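You operate a simulated robot arm through the tools that you are given. There is no shell and no other tool.

You are at the controls of a simulated robot arm. One attempt, no reset.

Task
Switch the monitor on, press the space bar and move the pen it names to hole three.
Fine: then press the teal button once and switch the monitor off again.
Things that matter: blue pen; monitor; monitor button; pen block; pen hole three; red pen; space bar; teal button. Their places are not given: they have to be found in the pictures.

It is judged by the outcome, as a careful person would: the job done as asked, and still so three seconds after it is handed in. It fails if anything else is knocked over, pushed out of place, dropped, spilled or broken.

Robot
A 7-joint arm with a two-finger gripper, fixed in place. Base frame: the origin is at the foot of the arm, x ahead of it, y to its left, z up; the work surface is at about z = 763. Units: mm, degrees, N and s.
With the tool pointing down near the work surface it reaches from about 380 to 780 mm from the base axis. Its first joint turns from -143.0 to 143.0 degrees. Payload 2.45 kg.
The tool frame sits at the grasp point between the pads (the TCP): z along the fingers, y along the line on which they close. The tips reach 26 mm beyond it. Largest opening 96 mm; the body of the gripper starts 69 mm behind the TCP.
Orientation is that of the tool frame in the base frame, as a unit quaternion [w, x, y, z]. With the fingers straight down and closing along the base's y, the tool's x points along the base's -x, its y along +y and its z along -z.

Tools
- The arm moves only by the tool servo_tool. Its argument "plan" is a list of rows, each a list of 7 numbers: the shift along the base's x, y, z in mm, then the turn, a rotation vector about the base's x, y, z in degrees, then the opening, from 0 (shut) to 1 (fully open). In form: [[dx, dy, dz, rx, ry, rz, claw], ...]. A call has 1 to 20 rows; each row shifts and turns the commanded pose from where the row before left it. Rows are played at 5 a second. More than 50 mm and 8.6 degrees between two rows, or a gripper value outside its range, and nothing of the call is played. Where a pose cannot be reached the arm comes as near as it can. A force on the tool above 40 N (or 10 N above the force at the start of the call, whichever is more), or a blocked arm, ends the call early, and 0.2 s more pass. The fingers move at their own pace and stop on an object; they squeeze with about 44 N. The grip force told is the motor's: it shows also when the fingers shut on nothing. Time passes only in rows, and 0.2 s behind the last, so rows that do not move let the fingers close. It gives the time, the measured TCP pose, the force on the tool (base axes), the opening and the grip force at its end, in the units of the frame above (readings bear some noise), with the torque about the TCP (base axes, N m) and any sound that the robot's microphone picked up.
- Cameras (640 x 400 px; columns grow to the right, rows downward): "scene" is fixed at [400.5, -649.3, 1403.4]; the picture's right is [0.62, -0.79, 0.00], its down [-0.59, -0.46, -0.66] and it looks along [0.52, 0.41, -0.75] (base axes); focal length 216 px, centre (320, 200). "wrist" rides on the gripper at [82, 3, -98] in the tool frame; the picture's right is [-0.04, 1.00, 0.00], its down [-0.73, -0.03, -0.68] and it looks along [-0.68, -0.03, 0.73] (tool axes); focal length 256 px, centre (320, 200).
- capture(camera): a new picture of that camera. The clock stands still meanwhile.
- slide_trunk(by): slides the trunk up (or, below 0, down) by that many mm; the arm rides with it, the base frame stays. It gives what a move gives, with no picture.
- pixel_to_xyz(camera, pixels): for up to 12 pixels [column, row] of the newest picture of that camera ("zoom" is the newest enlarged one), the place [x, y, z] in the base frame of the surface seen there, good to about 2 mm. The clock stands still meanwhile.
- enlarge(camera, box): a new picture of the part [left, top, right, bottom] of that camera's present view, enlarged. The clock stands still meanwhile.
- job_done(): hands the job in; it is judged then, once.

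Leave the gripper open and the arm clear of the work at the hand-in unless told otherwise.

The tools are called after "Call:" as name(argument=value, ...) on one line, values as JSON. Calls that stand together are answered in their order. servo_tool: Moves the arm, as the interface text tells. Its arguments: {"type":"object","properties":{"plan":{"type":"array"}},"required":["plan"]} The other tools are called the same way: slide_trunk (by) slides the trunk up or down; capture (camera) takes a picture; pixel_to_xyz (camera, pixels) gives the place of the surface under pixels of a picture; enlarge (camera, box) takes an enlarged picture of a part of a camera's view; job_done () hands the job in.

At the start:

```text
time_s: 0.0
ee_pos: [432.3, -395.1, 1058.3]
tcp_rot: [0.0, 0.0, 1.0, -0.001]
force: [0.6, 0.4, -1.0]
wrist_torque: [0.0, 0.02, 0.01]
width: 96.1
finger_force: 0.0
trunk travel left (down, up): [-550.0, 90.0]
```

scene: 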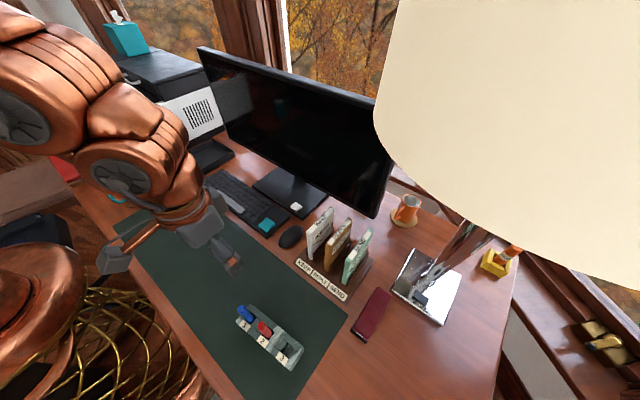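
wrist: 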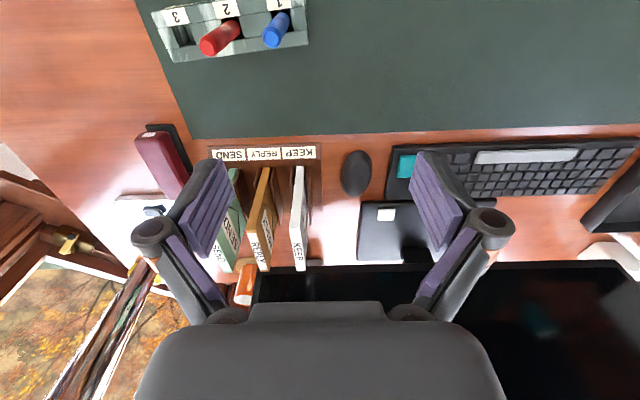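

I see the desk with the monitor, the keyboard, a teal key or button at about (266,225) in the scene, a white button on the monitor foot at about (296,206), and the pen block at about (268,335). I'll enlarge these areas first.

Call:
enlarge(camera="scene", box=[190, 150, 350, 250])

Call:
enlarge(camera="scene", box=[220, 280, 332, 380])

Call:
enlarge(camera="wrist", box=[330, 120, 640, 290])

```text
4.00 times, centred on (270, 200) of scene
```

zoom: 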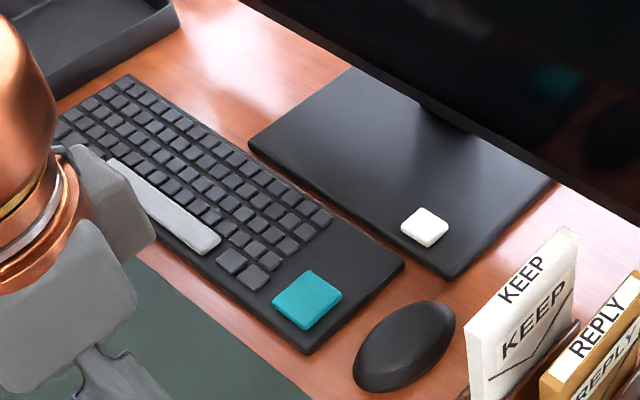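

```text
4.00 times, centred on (276, 330) of scene
```

zoom: 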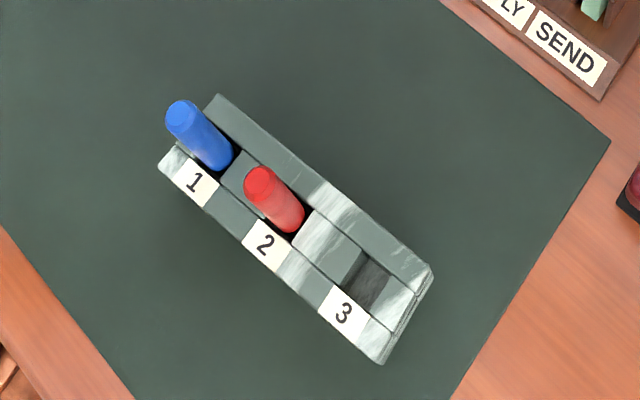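

```text
2.06 times, centred on (485, 205) of wrist
```

zoom: 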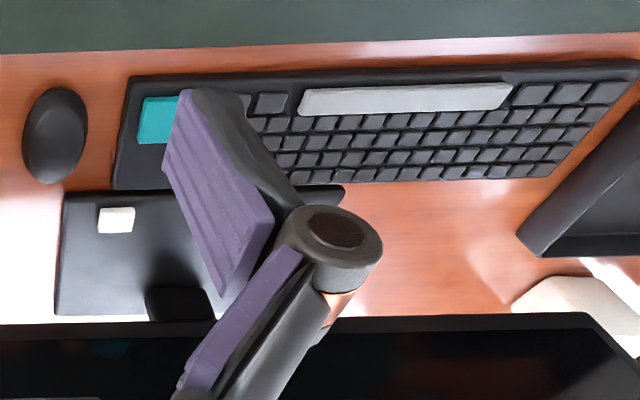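

The white button is on the monitor foot at scene (296,206), the teal button at (267,225) and the pale space bar at about (233,204). The pen block holds blue in hole 1 and red in hole 2, and hole 3 is empty. I'll read their positions.

Call:
pixel_to_xyz(camera="scene", pixels=[[296, 205], [293, 206], [299, 208], [267, 225], [262, 225], [270, 226], [243, 210], [233, 204], [222, 194], [287, 209], [278, 205], [260, 210]])

Call:
pixel_to_xyz(camera="wrist", pixels=[[387, 214], [406, 166], [478, 157], [525, 155], [573, 153], [220, 40], [275, 38], [175, 15], [228, 7], [278, 3], [175, 38], [308, 30]])

Call:
enlarge(camera="scene", box=[220, 290, 316, 380])

```text
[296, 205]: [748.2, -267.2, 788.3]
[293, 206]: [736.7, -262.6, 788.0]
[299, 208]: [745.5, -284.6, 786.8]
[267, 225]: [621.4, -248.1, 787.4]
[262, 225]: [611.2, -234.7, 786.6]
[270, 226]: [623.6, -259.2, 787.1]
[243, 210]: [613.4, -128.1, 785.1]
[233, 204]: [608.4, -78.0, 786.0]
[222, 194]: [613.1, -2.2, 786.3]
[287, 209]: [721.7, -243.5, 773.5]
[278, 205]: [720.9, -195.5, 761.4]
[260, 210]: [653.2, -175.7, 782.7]
```

```text
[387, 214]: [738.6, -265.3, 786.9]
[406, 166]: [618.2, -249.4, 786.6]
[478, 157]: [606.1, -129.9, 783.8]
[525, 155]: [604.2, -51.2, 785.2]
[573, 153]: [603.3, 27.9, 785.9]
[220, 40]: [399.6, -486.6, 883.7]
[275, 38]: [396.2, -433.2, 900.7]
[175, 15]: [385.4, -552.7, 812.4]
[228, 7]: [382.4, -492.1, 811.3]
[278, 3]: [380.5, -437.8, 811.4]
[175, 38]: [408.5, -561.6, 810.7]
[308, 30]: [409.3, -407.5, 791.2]
```

```text
4.44 times, centred on (268, 335) of scene
```

zoom: 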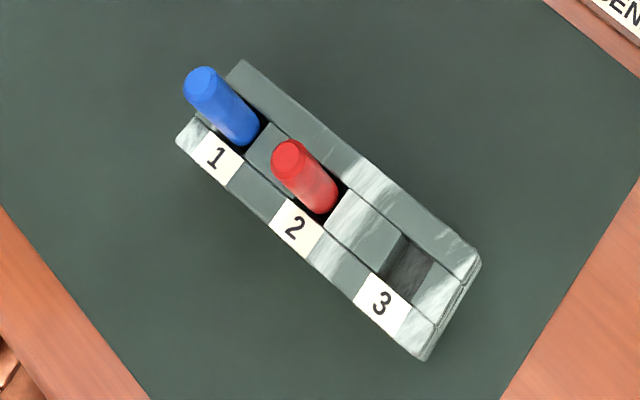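

The pens stand in the block. I'll read finer points on the pen tops, hole three and the block corners in this enlarged picture.

Call:
pixel_to_xyz(camera="zoom", pixels=[[200, 78], [245, 130], [287, 150], [322, 198], [408, 268], [395, 290], [218, 155], [295, 228], [381, 303], [240, 70], [476, 262], [422, 355]])

```text
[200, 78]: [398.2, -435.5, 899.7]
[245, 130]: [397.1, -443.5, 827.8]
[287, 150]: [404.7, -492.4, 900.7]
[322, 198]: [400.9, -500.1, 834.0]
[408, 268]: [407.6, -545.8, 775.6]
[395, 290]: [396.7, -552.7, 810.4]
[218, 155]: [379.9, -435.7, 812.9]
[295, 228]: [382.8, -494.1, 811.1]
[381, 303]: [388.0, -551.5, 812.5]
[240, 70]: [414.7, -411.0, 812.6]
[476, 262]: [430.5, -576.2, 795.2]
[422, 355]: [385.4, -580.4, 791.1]
```

Pen tops read about z 900, blue near (398,-436) and red near (403,-493). I'll look closer at the white monitor button and the screen's lower edge to plan a safe approach.

Call:
enlarge(camera="scene", box=[250, 170, 346, 230])

```text
6.67 times, centred on (298, 200) of scene
```

zoom: 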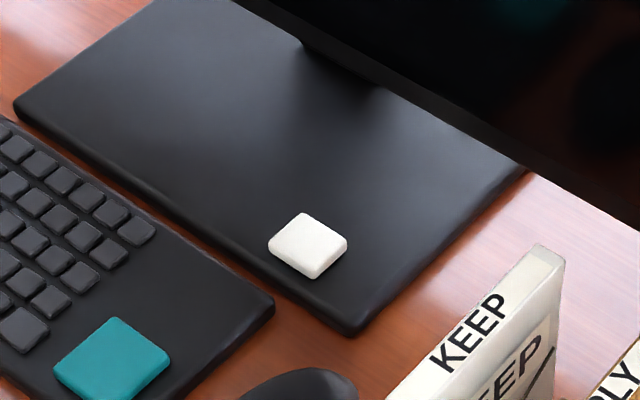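

The white button spans about (268,245) to (347,240) in this zoom. I'll read its corners, the foot, and the screen edge.

Call:
pixel_to_xyz(camera="zoom", pixels=[[302, 216], [273, 242], [312, 266], [342, 240], [308, 240], [240, 240], [340, 310], [450, 130], [560, 175], [545, 255], [400, 90], [115, 325]])

Call:
pixel_to_xyz(camera="scene", pixels=[[378, 215], [300, 165], [340, 180], [240, 90], [375, 105], [340, 170], [228, 118], [308, 218], [322, 212], [290, 237]])

```text
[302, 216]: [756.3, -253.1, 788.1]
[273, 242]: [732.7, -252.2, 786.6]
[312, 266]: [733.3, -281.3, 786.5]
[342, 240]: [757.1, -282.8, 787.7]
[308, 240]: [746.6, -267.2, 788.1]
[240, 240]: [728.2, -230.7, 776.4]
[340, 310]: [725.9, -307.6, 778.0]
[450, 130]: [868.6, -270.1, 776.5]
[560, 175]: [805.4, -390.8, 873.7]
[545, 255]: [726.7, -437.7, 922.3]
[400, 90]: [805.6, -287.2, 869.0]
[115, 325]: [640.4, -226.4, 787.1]
```

```text
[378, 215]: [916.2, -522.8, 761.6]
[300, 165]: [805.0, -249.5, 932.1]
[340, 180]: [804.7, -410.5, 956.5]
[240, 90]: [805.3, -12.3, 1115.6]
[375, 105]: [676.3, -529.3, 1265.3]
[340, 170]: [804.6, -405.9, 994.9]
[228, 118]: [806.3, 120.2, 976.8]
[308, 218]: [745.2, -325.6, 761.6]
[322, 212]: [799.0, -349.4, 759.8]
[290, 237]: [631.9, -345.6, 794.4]
```

The button centre is about (745,-268,788) and the screen face is at x≈805 with its lower edge at z≈870. I'll shut the fingers and move at height towards the button.

Call:
servo_tool(plan=[[0, 0, 0, 0, 0, 0, 0], [40, 20, 0, 0, 0, 0, 0], [40, 20, 0, 0, 0, 0, 0], [40, 20, 0, 0, 0, 0, 0], [40, 20, -10, 0, 0, 0, 0], [40, 20, -20, 0, 0, 0, 0], [40, 20, -20, 0, 0, 0, 0], [20, 7, -20, 0, 0, 0, 0], [0, 0, 0, 0, 0, 0, 0], [0, 0, 0, 0, 0, 0, 0]])

```text
time_s: 2.2
ee_pos: [690.9, -266.1, 988.4]
tcp_rot: [0.0, -0.001, 1.0, 0.0]
force: [0.0, -0.3, 0.4]
wrist_torque: [0.0, 0.02, 0.0]
width: 0.0
finger_force: 28.5
trunk travel left (down, up): [-550.0, 90.0]
```

The arm followed well. Next I'll go further out to x≈740 and lower to z≈880 to see whether it still reaches there.

Call:
servo_tool(plan=[[20, 0, -30, 0, 0, 0, 0], [20, -1, -30, 0, 0, 0, 0], [13, -1, -30, 0, 0, 0, 0], [0, 0, -18, 0, 0, 0, 0], [0, 0, 0, 0, 0, 0, 0], [0, 0, 0, 0, 0, 0, 0]])

Call:
capture(camera="scene")

Call:
capture(camera="wrist")

```text
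time_s: 3.6
ee_pos: [729.4, -264.1, 898.6]
tcp_rot: [0.001, 0.001, 1.0, 0.0]
force: [-0.2, -1.0, 0.1]
wrist_torque: [0.0, -0.01, 0.0]
width: 0.0
finger_force: 28.6
out of reach, approached as far as the arm can: row 3
trunk travel left (down, up): [-550.0, 90.0]
```

```text
taken
```

scene: 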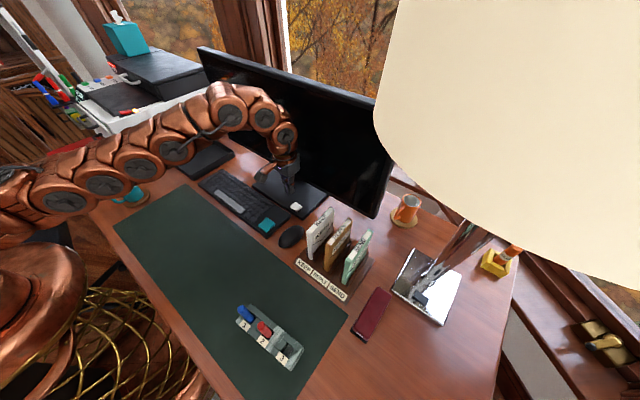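

```text
taken
```

wrist: 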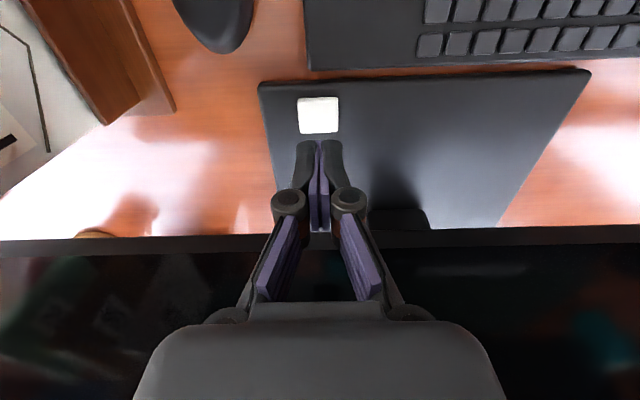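

The arm's reach ends at about x=729 with the tool vertical. I'll tilt the fingers outward by 21 degrees, which brings the wrist nearer the base and away from the screen, then read the pose.

Call:
servo_tool(plan=[[-5, 0, 0, 0, -7, 0, 0], [-5, 0, 0, 0, -7, 0, 0], [0, 0, 0, 0, -7, 0, 0], [0, 0, 0, 0, 0, 0, 0], [0, 0, 0, 0, 0, 0, 0]])

```text
time_s: 4.8
ee_pos: [718.9, -265.4, 898.0]
tcp_rot: [0.183, 0.0, 0.983, 0.0]
force: [-0.1, 0.1, 0.2]
wrist_torque: [0.0, 0.0, 0.0]
width: 0.0
finger_force: 28.4
trunk travel left (down, up): [-550.0, 90.0]
```

The tilt was followed exactly. Next I move to just above the button: TCP (745,-268,845), where the lowest tip edge is about 28 mm above the button.

Call:
servo_tool(plan=[[14, -1, 0, 0, 0, 0, 0], [12, -1.6, -20, 0, 0, 0, 0], [0, 0, -33, 0, 0, 0, 0], [0, 0, 0, 0, 0, 0, 0], [0, 0, 0, 0, 0, 0, 0]])

Call:
enlarge(camera="scene", box=[240, 140, 352, 230])

Call:
capture(camera="wrist")

```text
time_s: 6.0
ee_pos: [747.8, -267.1, 843.9]
tcp_rot: [0.182, 0.0, 0.983, 0.0]
force: [-0.3, 0.6, -0.3]
wrist_torque: [0.02, -0.02, 0.0]
width: 0.0
finger_force: 28.0
trunk travel left (down, up): [-550.0, 90.0]
```

```text
4.44 times, centred on (296, 185) of scene
```

zoom: 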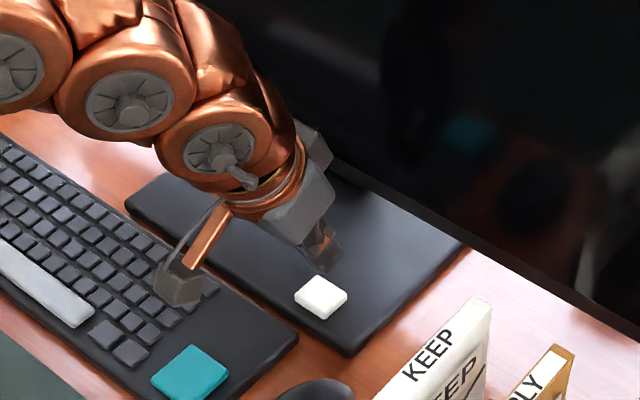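

```text
taken
```

wrist: 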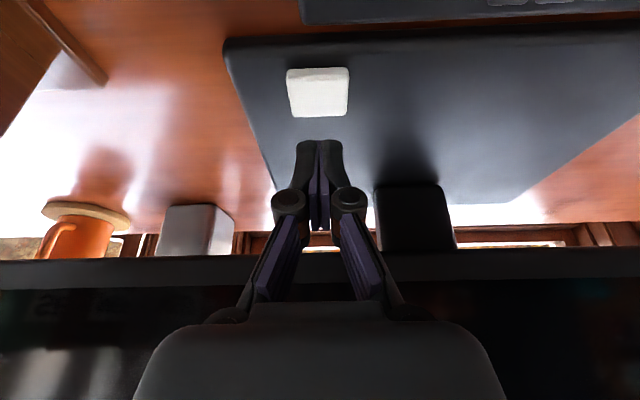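

The tip is lined up over the button, with contact expected at about (746,-267). I'll lower 22 mm to hover, then press in small steps while reading force and sound.

Call:
servo_tool(plan=[[0, 0, -12, 0, 0, 0, 0], [-1, -0.5, -10, 0, 0, 0, 0], [0, 0, -2, 0, 0, 0, 0], [0, 0, 0, 0, 0, 0, 0]])

Call:
enlarge(camera="scene", box=[270, 170, 334, 220])

```text
time_s: 7.0
ee_pos: [746.5, -267.6, 819.8]
tcp_rot: [0.183, 0.0, 0.983, 0.001]
force: [-0.2, -0.2, 0.0]
wrist_torque: [0.03, 0.02, -0.01]
width: 0.0
finger_force: 28.5
trunk travel left (down, up): [-550.0, 90.0]
```

```text
8.00 times, centred on (302, 195) of scene
```

zoom: 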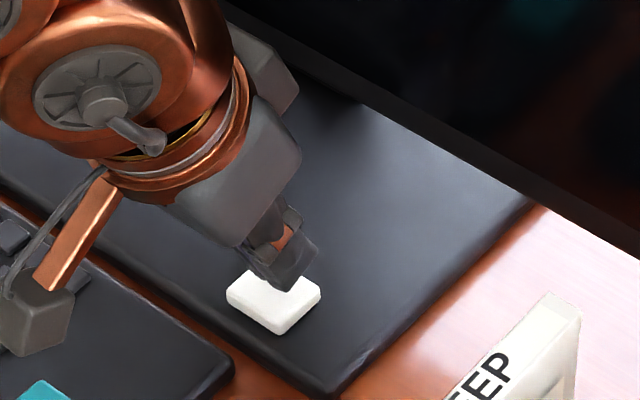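

The tip sits just above the button with no force yet. I'll now press down in 1 mm steps.

Call:
servo_tool(plan=[[0, 0, -1.5, 0, 0, 0, 0], [0, 0, -1.5, 0, 0, 0, 0], [0, 0, -1, 0, 0, 0, 0], [0, 0, -1, 0, 0, 0, 0]])

```text
time_s: 8.0
ee_pos: [745.5, -268.8, 815.2]
tcp_rot: [0.182, 0.0, 0.983, -0.001]
force: [-0.3, 0.0, 0.7]
wrist_torque: [0.03, 0.01, 0.01]
width: 0.0
finger_force: 28.1
trunk travel left (down, up): [-550.0, 90.0]
```

No firm contact yet (0.7 N). I'll continue down in 1 mm steps.

Call:
servo_tool(plan=[[0, 0, -1, 0, 0, 0, 0], [0, 0, -1, 0, 0, 0, 0], [0, 0, 0, 0, 0, 0, 0]])

```text
time_s: 8.8
ee_pos: [745.3, -268.6, 812.7]
tcp_rot: [0.183, 0.0, 0.983, 0.0]
force: [0.5, 0.0, 1.1]
wrist_torque: [0.04, -0.01, -0.01]
width: 5.8
finger_force: 28.2
trunk travel left (down, up): [-550.0, 90.0]
```

The width reading changed to 5.8 mm, which is odd. I'll look before going on.

Call:
enlarge(camera="scene", box=[270, 170, 334, 220])

Call:
capture(camera="wrist")

```text
8.00 times, centred on (302, 195) of scene
```

zoom: 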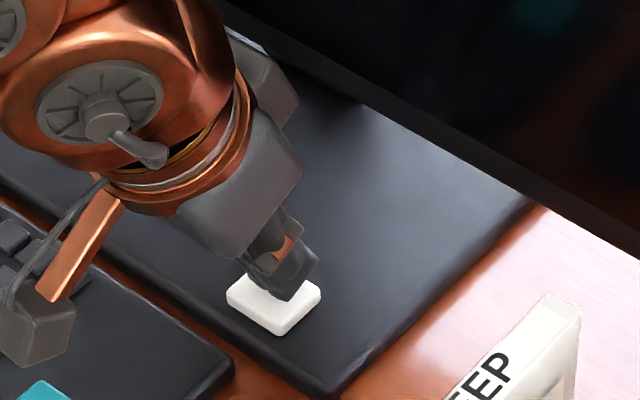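

```text
taken
```

wrist: 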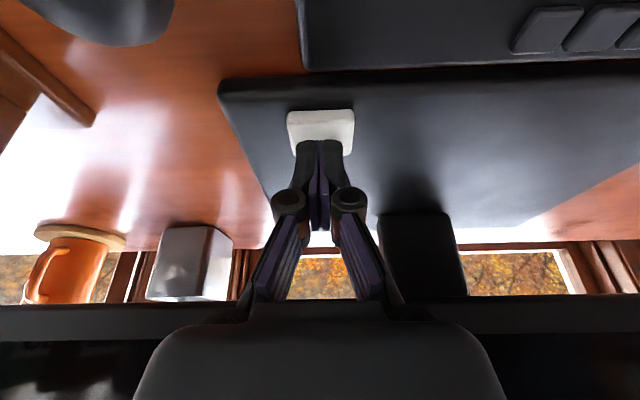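

The fingers still look shut in the wrist view and the tip is touching the button's far half. I'll press on gently.

Call:
servo_tool(plan=[[0, 0, -1, 0, 0, 0, 0], [0, 0, 0, 0, 0, 0, 0]])

```text
time_s: 9.4
ee_pos: [744.7, -269.9, 811.3]
tcp_rot: [0.182, 0.0, 0.983, 0.0]
force: [0.1, 0.2, -0.1]
wrist_torque: [0.02, 0.01, -0.01]
width: 6.1
finger_force: 27.8
trunk travel left (down, up): [-550.0, 90.0]
```

The force is near zero and the width still reads 6 mm. I'll look closely at the fingertips.

Call:
enlarge(camera="wrist", box=[240, 80, 400, 240])

Call:
capture(camera="scene")

```text
2.50 times, centred on (320, 160) of wrist
```

zoom: 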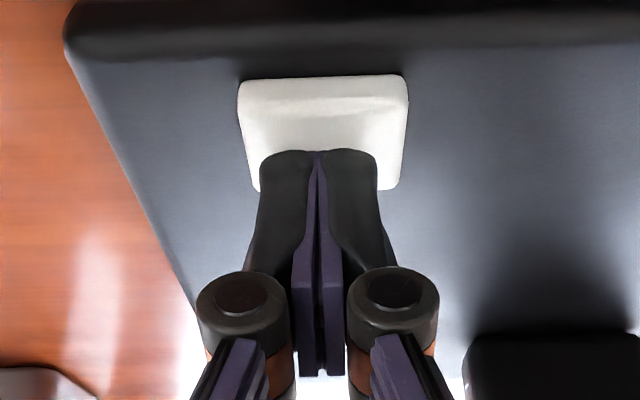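

```text
taken
```

scene: 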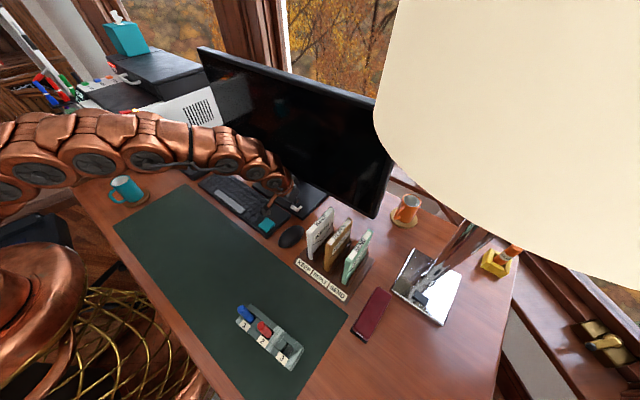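

The fingertips look shut and are at the button's surface, with little force so far. I'll keep stepping down 1 mm at a time.

Call:
servo_tool(plan=[[0, 0, -1, 0, 0, 0, 0], [0, 0, 0, 0, 0, 0, 0]])

```text
time_s: 10.0
ee_pos: [744.0, -268.9, 811.7]
tcp_rot: [0.181, 0.0, 0.983, 0.0]
force: [-0.9, 0.4, 0.6]
wrist_torque: [0.03, 0.03, 0.0]
width: 5.8
finger_force: 28.1
trunk travel left (down, up): [-550.0, 90.0]
heard: click
```

A click was heard. I'll lift straight up and check the screen.

Call:
servo_tool(plan=[[0, 0, 4, 0, 0, 0, 0], [0, 0, 10, 0, 0, 0, 0], [0, 0, 15, 0, 0, 0, 0], [0, 0, 0, 0, 0, 0, 0]])

Call:
capture(camera="scene")

```text
time_s: 11.0
ee_pos: [745.1, -269.2, 839.7]
tcp_rot: [0.182, 0.0, 0.983, 0.0]
force: [0.8, 0.2, 0.3]
wrist_torque: [0.02, 0.01, 0.01]
width: 0.4
finger_force: 28.4
trunk travel left (down, up): [-550.0, 90.0]
```

```text
taken
```

scene: 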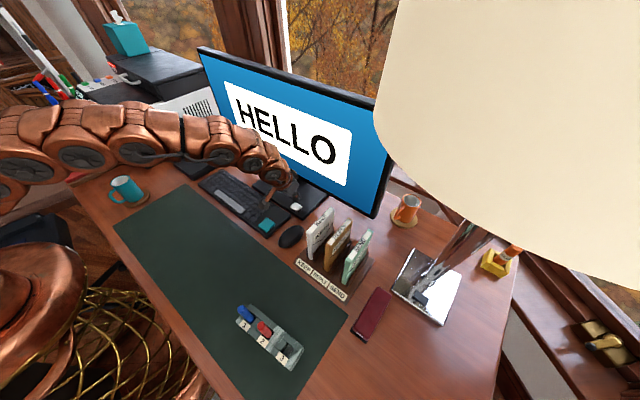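

The monitor is on and shows "HELLO". I'll back away upward, bring the tool upright again and go above the space bar for a closer look.

Call:
servo_tool(plan=[[-15, 5, 30, 0, 0, 0, 0], [-20, 10, 35, 0, 0, 0, 0], [-25, 20, 35, 0, 7, 0, 0], [-25, 35, 10, 0, 7, 0, 0], [-30, 40, 0, 0, 7, 0, 0], [-15, 45, 0, 0, 0, 0, 0], [-10, 45, 0, 0, 0, 0, 0], [0, 0, 0, 0, 0, 0, 0], [0, 0, 0, 0, 0, 0, 0]])

Call:
capture(camera="wrist")

Call:
enlarge(camera="scene", box=[200, 160, 296, 220])

```text
time_s: 13.0
ee_pos: [603.8, -69.7, 948.5]
tcp_rot: [0.0, 0.0, 1.0, 0.0]
force: [0.5, 0.4, 0.2]
wrist_torque: [0.02, -0.01, -0.04]
width: 0.0
finger_force: 28.5
trunk travel left (down, up): [-550.0, 90.0]
```

```text
taken
```

wrist: 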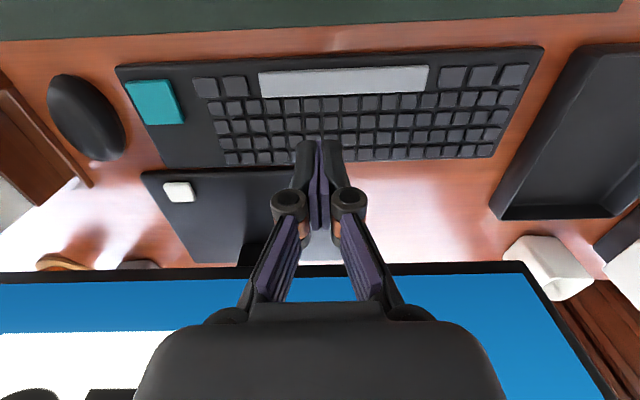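

```text
6.67 times, centred on (248, 190) of scene
```

zoom: 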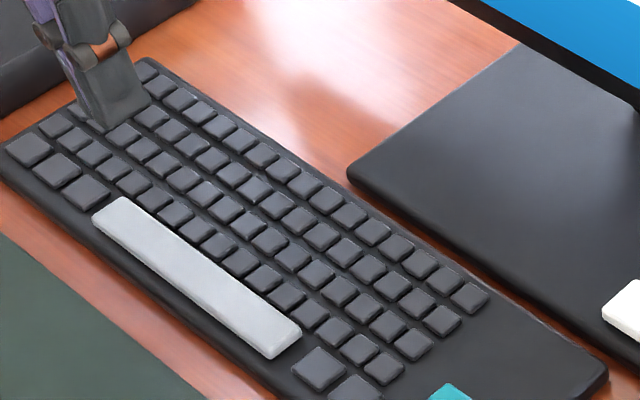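

Call:
pixel_to_xyz(camera="wrist", pixels=[[262, 75], [265, 94], [425, 69], [425, 89], [343, 72], [345, 92], [345, 81], [310, 104], [225, 82], [330, 62], [155, 102], [180, 191]])

Call:
pixel_to_xyz(camera="zoom", pixels=[[110, 208], [275, 348], [198, 275], [190, 285], [215, 268], [160, 230], [240, 262], [300, 328]])

```text
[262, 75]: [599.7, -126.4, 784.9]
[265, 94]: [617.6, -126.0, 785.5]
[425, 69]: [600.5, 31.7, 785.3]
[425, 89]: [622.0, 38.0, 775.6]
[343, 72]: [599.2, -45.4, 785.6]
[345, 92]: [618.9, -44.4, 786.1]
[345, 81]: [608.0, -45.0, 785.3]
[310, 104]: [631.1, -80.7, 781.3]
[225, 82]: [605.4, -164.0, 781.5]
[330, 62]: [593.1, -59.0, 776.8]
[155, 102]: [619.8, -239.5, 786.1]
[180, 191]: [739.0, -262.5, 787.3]
```

```text
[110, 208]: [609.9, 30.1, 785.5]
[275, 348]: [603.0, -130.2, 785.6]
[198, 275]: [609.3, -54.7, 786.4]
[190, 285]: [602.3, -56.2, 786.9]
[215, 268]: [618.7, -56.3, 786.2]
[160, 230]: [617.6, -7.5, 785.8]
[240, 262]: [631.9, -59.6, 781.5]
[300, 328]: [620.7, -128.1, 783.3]
```

The space bar spans x≈598–621, y≈-132–34 at z≈786, and the neighbouring keys sit lower at z≈781. I'll lower to about 18 mm above its middle, slightly towards the near side.

Call:
servo_tool(plan=[[1, 10, -40, 0, 0, 0, 0], [1.5, 9.7, -40, 0, 0, 0, 0], [0, 0, -30, 0, 0, 0, 0], [0, 0, -8, 0, 0, 0, 0], [0, 0, 0, 0, 0, 0, 0], [0, 0, 0, 0, 0, 0, 0]])

Call:
enlarge(camera="scene", box=[200, 160, 296, 220])

```text
time_s: 14.4
ee_pos: [606.7, -49.7, 830.4]
tcp_rot: [0.0, 0.0, 1.0, 0.0]
force: [0.6, 0.2, -0.1]
wrist_torque: [0.0, -0.01, -0.01]
width: 0.0
finger_force: 28.7
trunk travel left (down, up): [-550.0, 90.0]
```

```text
6.67 times, centred on (248, 190) of scene
```

zoom: 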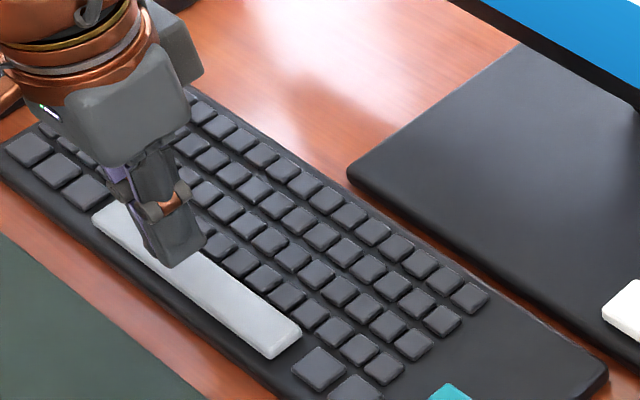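

The tip is right above the space bar. I'll go down to near contact, then press gently.

Call:
servo_tool(plan=[[0, 0, -10, 0, 0, 0, 0], [0, 0, -6, 0, 0, 0, 0], [0, 0, -1.5, 0, 0, 0, 0], [0, 0, -1, 0, 0, 0, 0], [0, 0, 0, 0, 0, 0, 0]])

```text
time_s: 15.6
ee_pos: [607.8, -49.3, 813.2]
tcp_rot: [-0.001, 0.0, 1.0, 0.0]
force: [0.0, -0.3, 0.3]
wrist_torque: [-0.03, -0.01, 0.03]
width: 0.0
finger_force: 29.0
trunk travel left (down, up): [-550.0, 90.0]
```

At z≈813 there is no contact force yet. I'll press on with 1 mm steps.

Call:
servo_tool(plan=[[0, 0, -1, 0, 0, 0, 0], [0, 0, -1, 0, 0, 0, 0], [0, 0, 0, 0, 0, 0, 0]])

```text
time_s: 16.4
ee_pos: [608.1, -49.1, 810.9]
tcp_rot: [-0.001, 0.0, 1.0, 0.0]
force: [0.2, -0.1, 0.6]
wrist_torque: [0.01, -0.03, 0.01]
width: 0.0
finger_force: 28.9
trunk travel left (down, up): [-550.0, 90.0]
```

Still almost no force. I'll go another 1–2 mm down.

Call:
servo_tool(plan=[[0, 0, -1, 0, 0, 0, 0], [0, 0, -1, 0, 0, 0, 0], [0, 0, 0, 0, 0, 0, 0]])

```text
time_s: 17.2
ee_pos: [607.7, -49.3, 809.7]
tcp_rot: [0.0, 0.0, 1.0, -0.001]
force: [0.3, 0.2, 0.9]
wrist_torque: [0.0, 0.04, -0.02]
width: 0.1
finger_force: 28.9
trunk travel left (down, up): [-550.0, 90.0]
```

The tip is about 2 mm into the key's height and no click has been heard. I'll check the screen.

Call:
capture(camera="scene")

```text
taken
```

scene: 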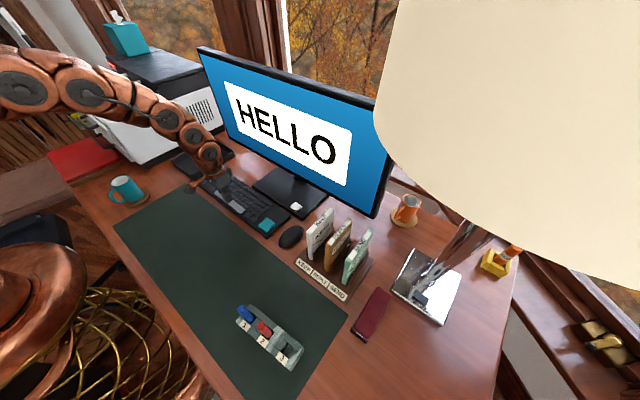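

The screen still says "HELLO", so the key has not gone far enough. I'll press another millimetre at a time.

Call:
servo_tool(plan=[[0, 0, -1, 0, 0, 0, 0], [0, 0, 0, 0, 0, 0, 0]])

```text
time_s: 17.8
ee_pos: [607.5, -49.5, 809.2]
tcp_rot: [0.0, -0.001, 1.0, 0.0]
force: [-1.0, -0.8, 0.6]
wrist_torque: [-0.01, -0.01, 0.0]
width: 6.0
finger_force: 29.0
trunk travel left (down, up): [-550.0, 90.0]
```

Call:
servo_tool(plan=[[0, 0, -1, 0, 0, 0, 0], [0, 0, 0, 0, 0, 0, 0]])

```text
time_s: 18.4
ee_pos: [607.9, -48.4, 807.6]
tcp_rot: [0.0, 0.0, 1.0, 0.0]
force: [1.1, 0.6, 1.6]
wrist_torque: [0.0, -0.03, -0.01]
width: 6.1
finger_force: 28.8
trunk travel left (down, up): [-550.0, 90.0]
```

The width reading again rises as the tip takes load, just as it did before the monitor button clicked. One more millimetre.

Call:
servo_tool(plan=[[0, 0, -1, 0, 0, 0, 0], [0, 0, 0, 0, 0, 0, 0]])

```text
time_s: 19.0
ee_pos: [607.2, -48.8, 808.0]
tcp_rot: [0.0, 0.0, 1.0, 0.0]
force: [1.1, 1.2, 0.9]
wrist_torque: [0.02, -0.01, -0.01]
width: 5.8
finger_force: 28.5
trunk travel left (down, up): [-550.0, 90.0]
heard: click
```

A click was heard. I'll lift off straight up and read the screen.

Call:
servo_tool(plan=[[0, 0, 4, 0, 0, 0, 0], [0, 0, 15, 0, 0, 0, 0], [0, 0, 30, 0, 0, 0, 0], [0, 0, 40, 0, 0, 0, 0], [0, 0, 0, 0, 0, 0, 0]])

Call:
capture(camera="scene")

Call:
enlarge(camera="scene", box=[190, 40, 400, 220])

```text
time_s: 20.2
ee_pos: [608.8, -48.7, 896.3]
tcp_rot: [0.001, 0.001, 1.0, 0.0]
force: [0.3, -0.4, -0.8]
wrist_torque: [0.0, 0.04, -0.01]
width: 0.2
finger_force: 28.4
trunk travel left (down, up): [-550.0, 90.0]
```

```text
taken
```

scene: 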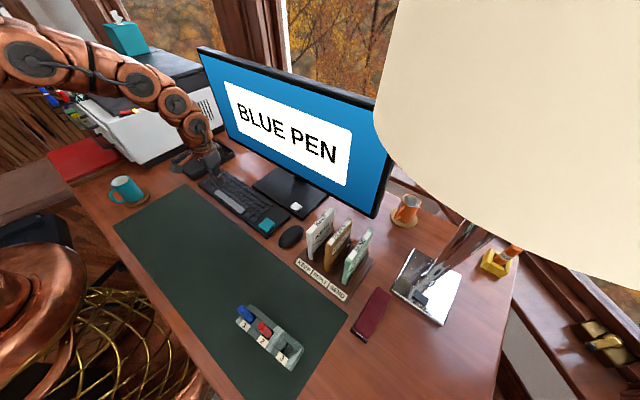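

```text
2.22 times, centred on (295, 130) of scene
```

zoom: 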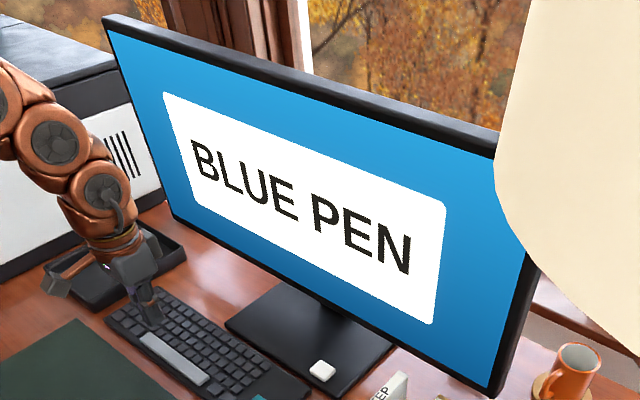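

The screen names the BLUE PEN. I'll rise and travel to a viewing spot behind the pen block to see the holes from above, opening the fingers halfway on the way.

Call:
servo_tool(plan=[[0, 0, 40, 0, 0, 0, 0], [-25, -35, 20, 0, 0, 0, 0], [-25, -36, 20, 0, 0, 0, 0], [-25, -36, 20, 0, 0, 0, 0], [-25, -36, 15, 0, 0, 0, 0.5], [-25, -36, 10, 0, 0, 0, 0.5], [-25, -36, 0, 0, 0, 0, 0.5], [-25, -36, 0, 0, 0, 0, 0.5], [-25, -36, 0, 0, 0, 0, 0.5], [-25, -36, 0, 0, 0, 0, 0.5], [-25, -36, 0, 0, 0, 0, 0.5], [-25, -36, 0, 0, 0, 0, 0.5], [-25, -36, 0, 0, 0, 0, 0.5], [0, 0, 0, 0, 0, 0, 0.5], [0, 0, 0, 0, 0, 0, 0.5]])

Call:
capture(camera="wrist")

Call:
capture(camera="scene")

```text
time_s: 23.4
ee_pos: [307.9, -480.9, 1018.1]
tcp_rot: [0.0, -0.001, 1.0, 0.0]
force: [0.3, -0.2, -0.3]
wrist_torque: [0.0, 0.0, 0.01]
width: 48.1
finger_force: 0.1
trunk travel left (down, up): [-550.0, 90.0]
```

```text
taken
```

wrist: 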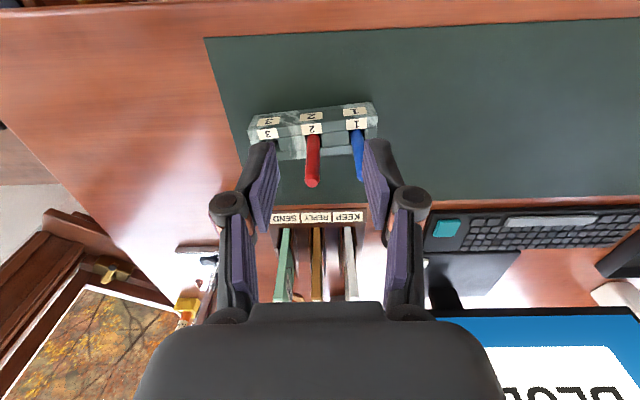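

```text
taken
```

scene: 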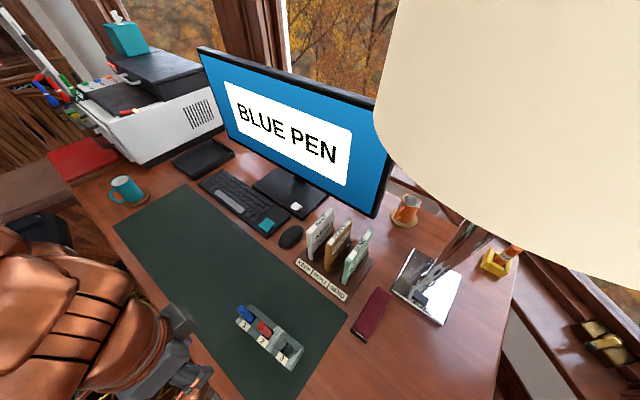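

I can now see the block in the wrist view at (310,135) and clearly in the scene at (270,335). I'll enlarge both for precise pen and hole positions.

Call:
enlarge(camera="wrist", box=[230, 90, 400, 196])

Call:
enlarge(camera="scene", box=[228, 295, 310, 375])

```text
3.76 times, centred on (315, 143) of wrist
```

zoom: 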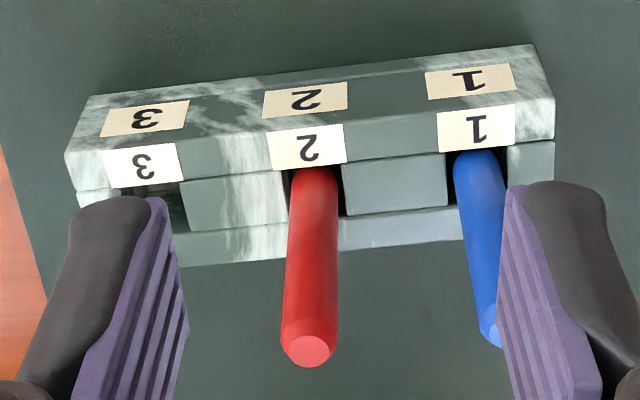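

```text
5.00 times, centred on (269, 335) of scene
```

zoom: 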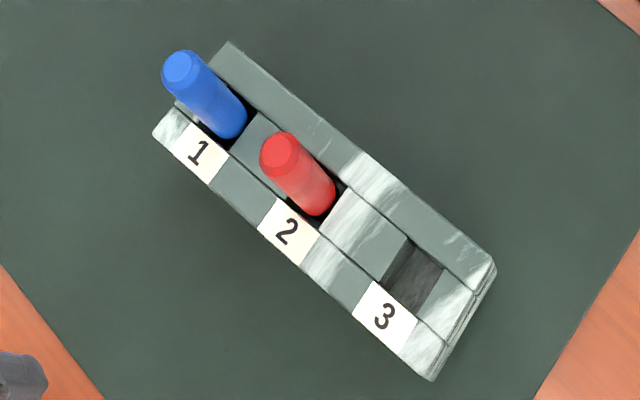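

I'll read points around hole three and around the pens in the newest enlarged scene picture.

Call:
pixel_to_xyz(camera="zoom", pixels=[[402, 240], [390, 262], [378, 282], [447, 270], [436, 290], [420, 315], [425, 262], [400, 300], [415, 245], [408, 310], [378, 215], [458, 285]])

Call:
pixel_to_xyz(camera="zoom", pixels=[[180, 68], [190, 85], [210, 105], [225, 125], [277, 152], [290, 170], [305, 190], [315, 208], [255, 115], [330, 205], [232, 48], [158, 135]])

```text
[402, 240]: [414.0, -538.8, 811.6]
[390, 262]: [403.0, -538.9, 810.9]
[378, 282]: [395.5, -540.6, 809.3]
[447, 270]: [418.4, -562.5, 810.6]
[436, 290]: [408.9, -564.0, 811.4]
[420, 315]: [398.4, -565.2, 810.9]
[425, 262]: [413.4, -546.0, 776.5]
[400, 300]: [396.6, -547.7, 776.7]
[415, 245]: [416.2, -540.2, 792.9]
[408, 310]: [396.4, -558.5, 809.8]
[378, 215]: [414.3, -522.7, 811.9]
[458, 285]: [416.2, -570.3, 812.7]
```

```text
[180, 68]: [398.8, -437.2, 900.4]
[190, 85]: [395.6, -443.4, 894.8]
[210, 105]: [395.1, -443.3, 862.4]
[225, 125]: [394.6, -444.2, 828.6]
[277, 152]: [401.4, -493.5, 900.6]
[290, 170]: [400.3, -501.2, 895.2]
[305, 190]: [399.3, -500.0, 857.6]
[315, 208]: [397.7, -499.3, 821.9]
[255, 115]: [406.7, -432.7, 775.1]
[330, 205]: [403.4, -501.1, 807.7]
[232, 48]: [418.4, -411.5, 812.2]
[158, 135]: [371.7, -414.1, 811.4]
```

Hole three is about (407,-552), 22 mm wide. The blue pen is about (398.5,-436.5) and 16–17 mm thick. I'll narrow the opening to 36 mm to stay clear of the red pen, and move above the blue pen.

Call:
servo_tool(plan=[[20, 10, 0, 0, 0, 0, 0.375], [30, 15, 0, 0, 0, 0, 0.375], [30, 15, -10, 0, 0, 0, 0.375], [10.6, 4.4, -20, 0, 0, 0, 0.375], [0, 0, -20, 0, 0, 0, 0.375], [0, 0, 0, 0, 0, 0, 0.375], [0, 0, 0, 0, 0, 0, 0.375]])

Call:
capture(camera="wrist")

Call:
enlarge(camera="scene", box=[200, 250, 310, 375])

```text
time_s: 25.0
ee_pos: [396.2, -436.0, 970.0]
tcp_rot: [0.0, 0.0, 1.0, -0.001]
force: [-0.2, -0.1, 0.6]
wrist_torque: [0.01, -0.02, 0.0]
width: 35.9
finger_force: 0.0
trunk travel left (down, up): [-550.0, 90.0]
```

```text
taken
```

wrist: 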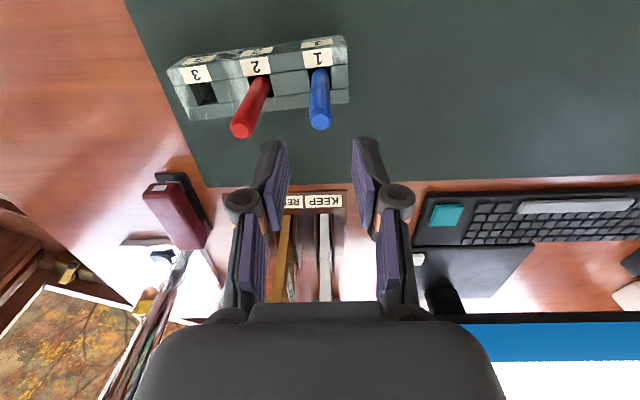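

```text
3.20 times, centred on (255, 312) of scene
```

zoom: 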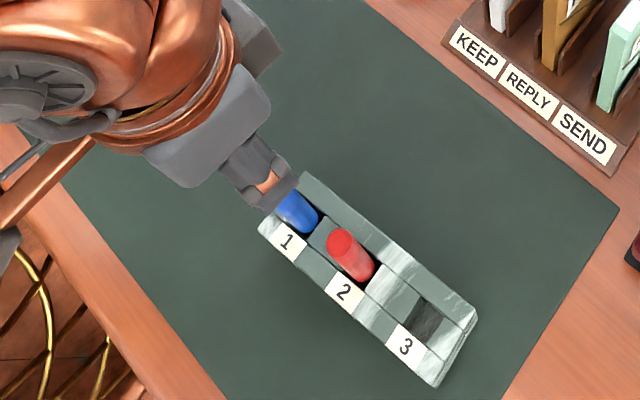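

The blue pen's top shows at about (320,122) in the wrist view, centred between the fingers. I'll read its position and that of hole three from this view.

Call:
enlarge(camera="wrist", box=[160, 30, 360, 150])

```text
3.20 times, centred on (260, 90) of wrist
```

zoom: 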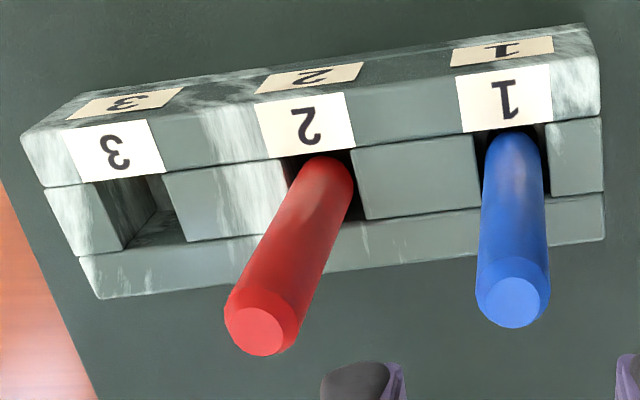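

Call:
pixel_to_xyz(camera="zoom", pixels=[[512, 300], [513, 275], [514, 220], [515, 160], [258, 328], [96, 185], [120, 252], [160, 172], [188, 242], [478, 130], [545, 195], [480, 205]])

```text
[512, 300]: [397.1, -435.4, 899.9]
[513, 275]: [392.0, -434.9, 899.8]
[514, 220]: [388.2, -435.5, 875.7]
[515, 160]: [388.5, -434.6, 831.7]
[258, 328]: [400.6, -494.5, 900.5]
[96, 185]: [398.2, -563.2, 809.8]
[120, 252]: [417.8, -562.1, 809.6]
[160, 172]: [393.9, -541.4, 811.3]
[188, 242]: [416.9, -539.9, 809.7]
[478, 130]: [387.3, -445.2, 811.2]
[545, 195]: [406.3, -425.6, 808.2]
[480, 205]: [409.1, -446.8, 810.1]
```

The pen stands upright with its centre at about (397,-435.5), and hole three's centre is (406.7,-551.7). I'll lower the open fingers around the pen to z≈880.

Call:
servo_tool(plan=[[0.8, 0.4, -25, 0, 0, 0, 0.375], [0, 0, -25, 0, 0, 0, 0.375], [0, 0, -20, 0, 0, 0, 0.375], [0, 0, -20, 0, 0, 0, 0.375], [0, 0, 0, 0, 0, 0, 0.375], [0, 0, 0, 0, 0, 0, 0.375]])

Call:
capture(camera="wrist")

Call:
enlarge(camera="scene", box=[200, 270, 310, 375])

```text
time_s: 26.4
ee_pos: [400.9, -435.0, 880.9]
tcp_rot: [0.0, -0.001, 1.0, 0.0]
force: [0.0, 0.7, -0.8]
wrist_torque: [0.0, 0.01, 0.02]
width: 36.0
finger_force: 0.1
trunk travel left (down, up): [-550.0, 90.0]
```

```text
taken
```

wrist: 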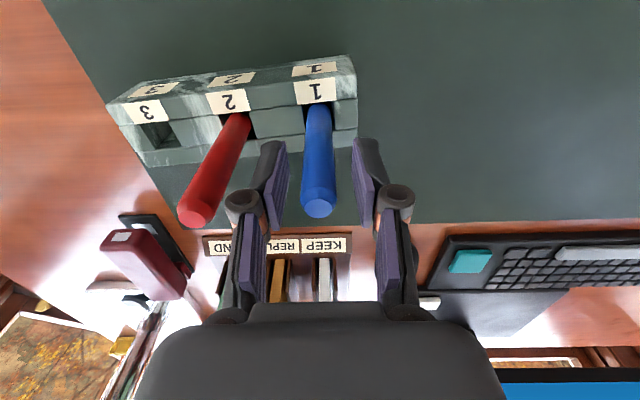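

```text
3.81 times, centred on (255, 322) of scene
```

zoom: 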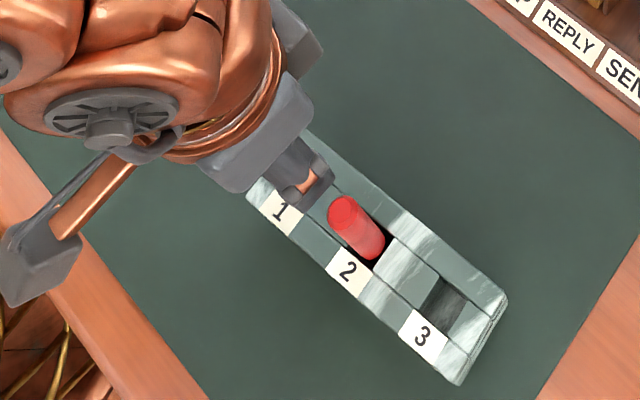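

The pen is centred between the fingers sideways, but sits about 3.5 mm nearer than the finger middle (top centre at row 208, with 214 expected). I'll shift back 3.5 mm and close on the pen.

Call:
servo_tool(plan=[[-3.5, 0, 0, 0, 0, 0, 0.375], [0, 0, 0, 0, 0, 0, 0.25], [0, 0, 0, 0, 0, 0, 0.1], [0, 0, 0, 0, 0, 0, 0.1], [0, 0, 0, 0, 0, 0, 0.1], [0, 0, 0, 0, 0, 0, 0.1]])

Call:
capture(camera="wrist")

```text
time_s: 27.8
ee_pos: [396.6, -435.8, 881.0]
tcp_rot: [0.0, 0.0, 1.0, 0.0]
force: [-0.3, 0.0, 0.5]
wrist_torque: [-0.02, 0.0, 0.02]
width: 15.1
finger_force: 41.4
trunk travel left (down, up): [-550.0, 90.0]
```

```text
taken
```

wrist: 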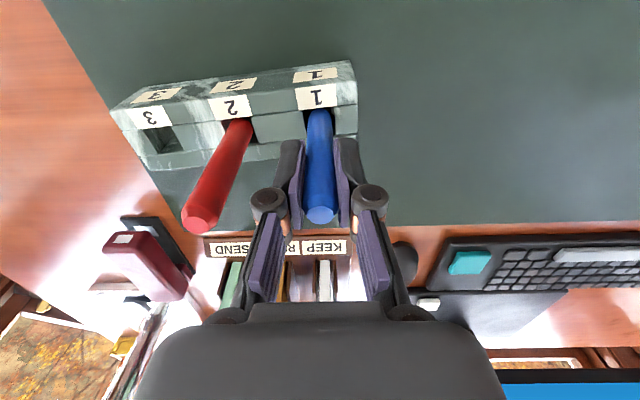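

The fingers hold the pen (15.1 mm, 41 N). I'll lift straight up 50 mm slowly and check.

Call:
servo_tool(plan=[[0, 0, 5, 0, 0, 0, 0.1], [0, 0, 10, 0, 0, 0, 0.1], [0, 0, 15, 0, 0, 0, 0.1], [0, 0, 20, 0, 0, 0, 0.1], [0, 0, 0, 0, 0, 0, 0.1]])

Call:
capture(camera="wrist")

Call:
enlarge(camera="scene", box=[200, 250, 310, 375])

```text
time_s: 29.0
ee_pos: [396.6, -436.1, 930.2]
tcp_rot: [-0.001, 0.001, 1.0, 0.0]
force: [-0.5, -0.9, 0.0]
wrist_torque: [0.01, 0.02, 0.0]
width: 15.2
finger_force: 41.6
trunk travel left (down, up): [-550.0, 90.0]
```

```text
taken
```

wrist: 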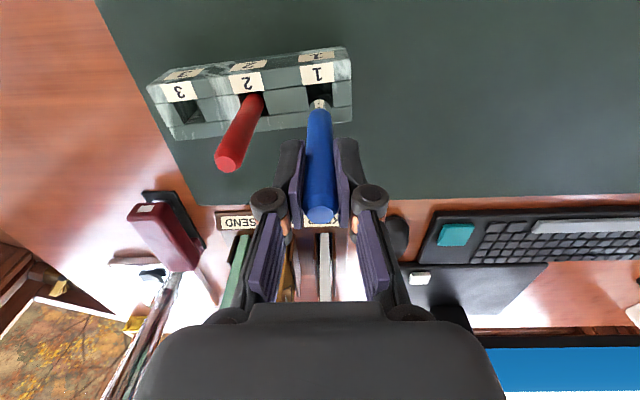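

```text
3.20 times, centred on (255, 312) of scene
```

zoom: 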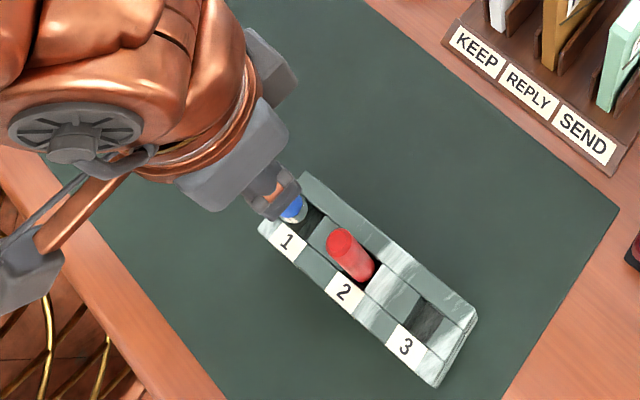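

The pen is out with its pale tip visible, and the block did not move. I'll lift to z≈1035 so it clears the red pen, then carry it over to hole three.

Call:
servo_tool(plan=[[0, 0, 25, 0, 0, 0, 0.1], [0, 0, 30, 0, 0, 0, 0.1], [0, 0, 30, 0, 0, 0, 0.1], [0, 0, 20, 0, 0, 0, 0.1], [1, -10, 0, 0, 0, 0, 0.1], [2, -20, 0, 0, 0, 0, 0.1], [2, -25, 0, 0, 0, 0, 0.1], [2, -25, 0, 0, 0, 0, 0.1], [1.5, -20, 0, 0, 0, 0, 0.1], [0.7, -15.8, 0, 0, 0, 0, 0.1], [0, 0, 0, 0, 0, 0, 0.1], [0, 0, 0, 0, 0, 0, 0.1]])

Call:
capture(camera="wrist")

Call:
enlarge(camera="scene", box=[200, 250, 320, 385])

```text
time_s: 31.6
ee_pos: [404.9, -550.1, 1034.4]
tcp_rot: [0.0, -0.001, 1.0, 0.0]
force: [-0.7, -0.1, 0.2]
wrist_torque: [0.0, -0.01, 0.02]
width: 15.2
finger_force: 41.0
trunk travel left (down, up): [-550.0, 90.0]
```

```text
taken
```

wrist: 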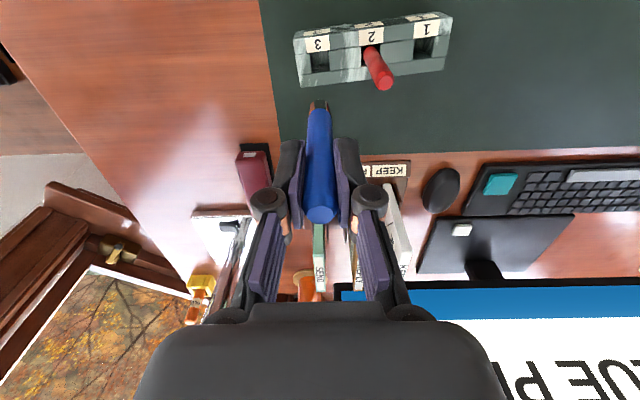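

```text
2.96 times, centred on (260, 318) of scene
```

zoom: 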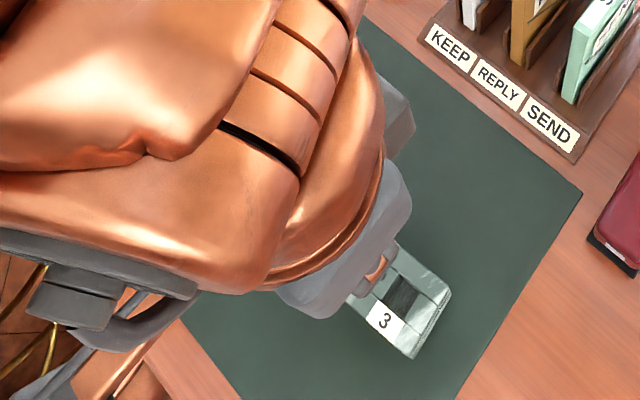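

The pen is held over the block. I'll enlarge the wrist view to check its straightness and its offset to hole three.

Call:
enlarge(camera="wrist", box=[240, 0, 480, 230])

```text
1.74 times, centred on (360, 115) of wrist
```

zoom: 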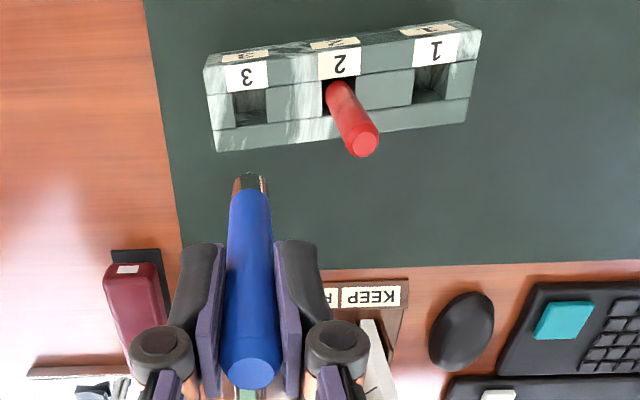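

Call:
pixel_to_xyz(camera="zoom", pixels=[[250, 375], [250, 340], [250, 270], [250, 210], [249, 183], [233, 92], [266, 88], [238, 127], [269, 121], [235, 185], [265, 185], [363, 144]])

```text
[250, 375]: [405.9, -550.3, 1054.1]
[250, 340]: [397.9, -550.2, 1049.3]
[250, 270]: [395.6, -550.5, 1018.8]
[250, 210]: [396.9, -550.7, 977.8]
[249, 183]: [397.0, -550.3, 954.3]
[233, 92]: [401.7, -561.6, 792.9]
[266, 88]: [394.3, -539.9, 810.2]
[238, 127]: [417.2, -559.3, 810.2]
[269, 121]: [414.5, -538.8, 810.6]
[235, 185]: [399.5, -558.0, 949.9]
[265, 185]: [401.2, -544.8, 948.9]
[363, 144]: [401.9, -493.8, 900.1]
```

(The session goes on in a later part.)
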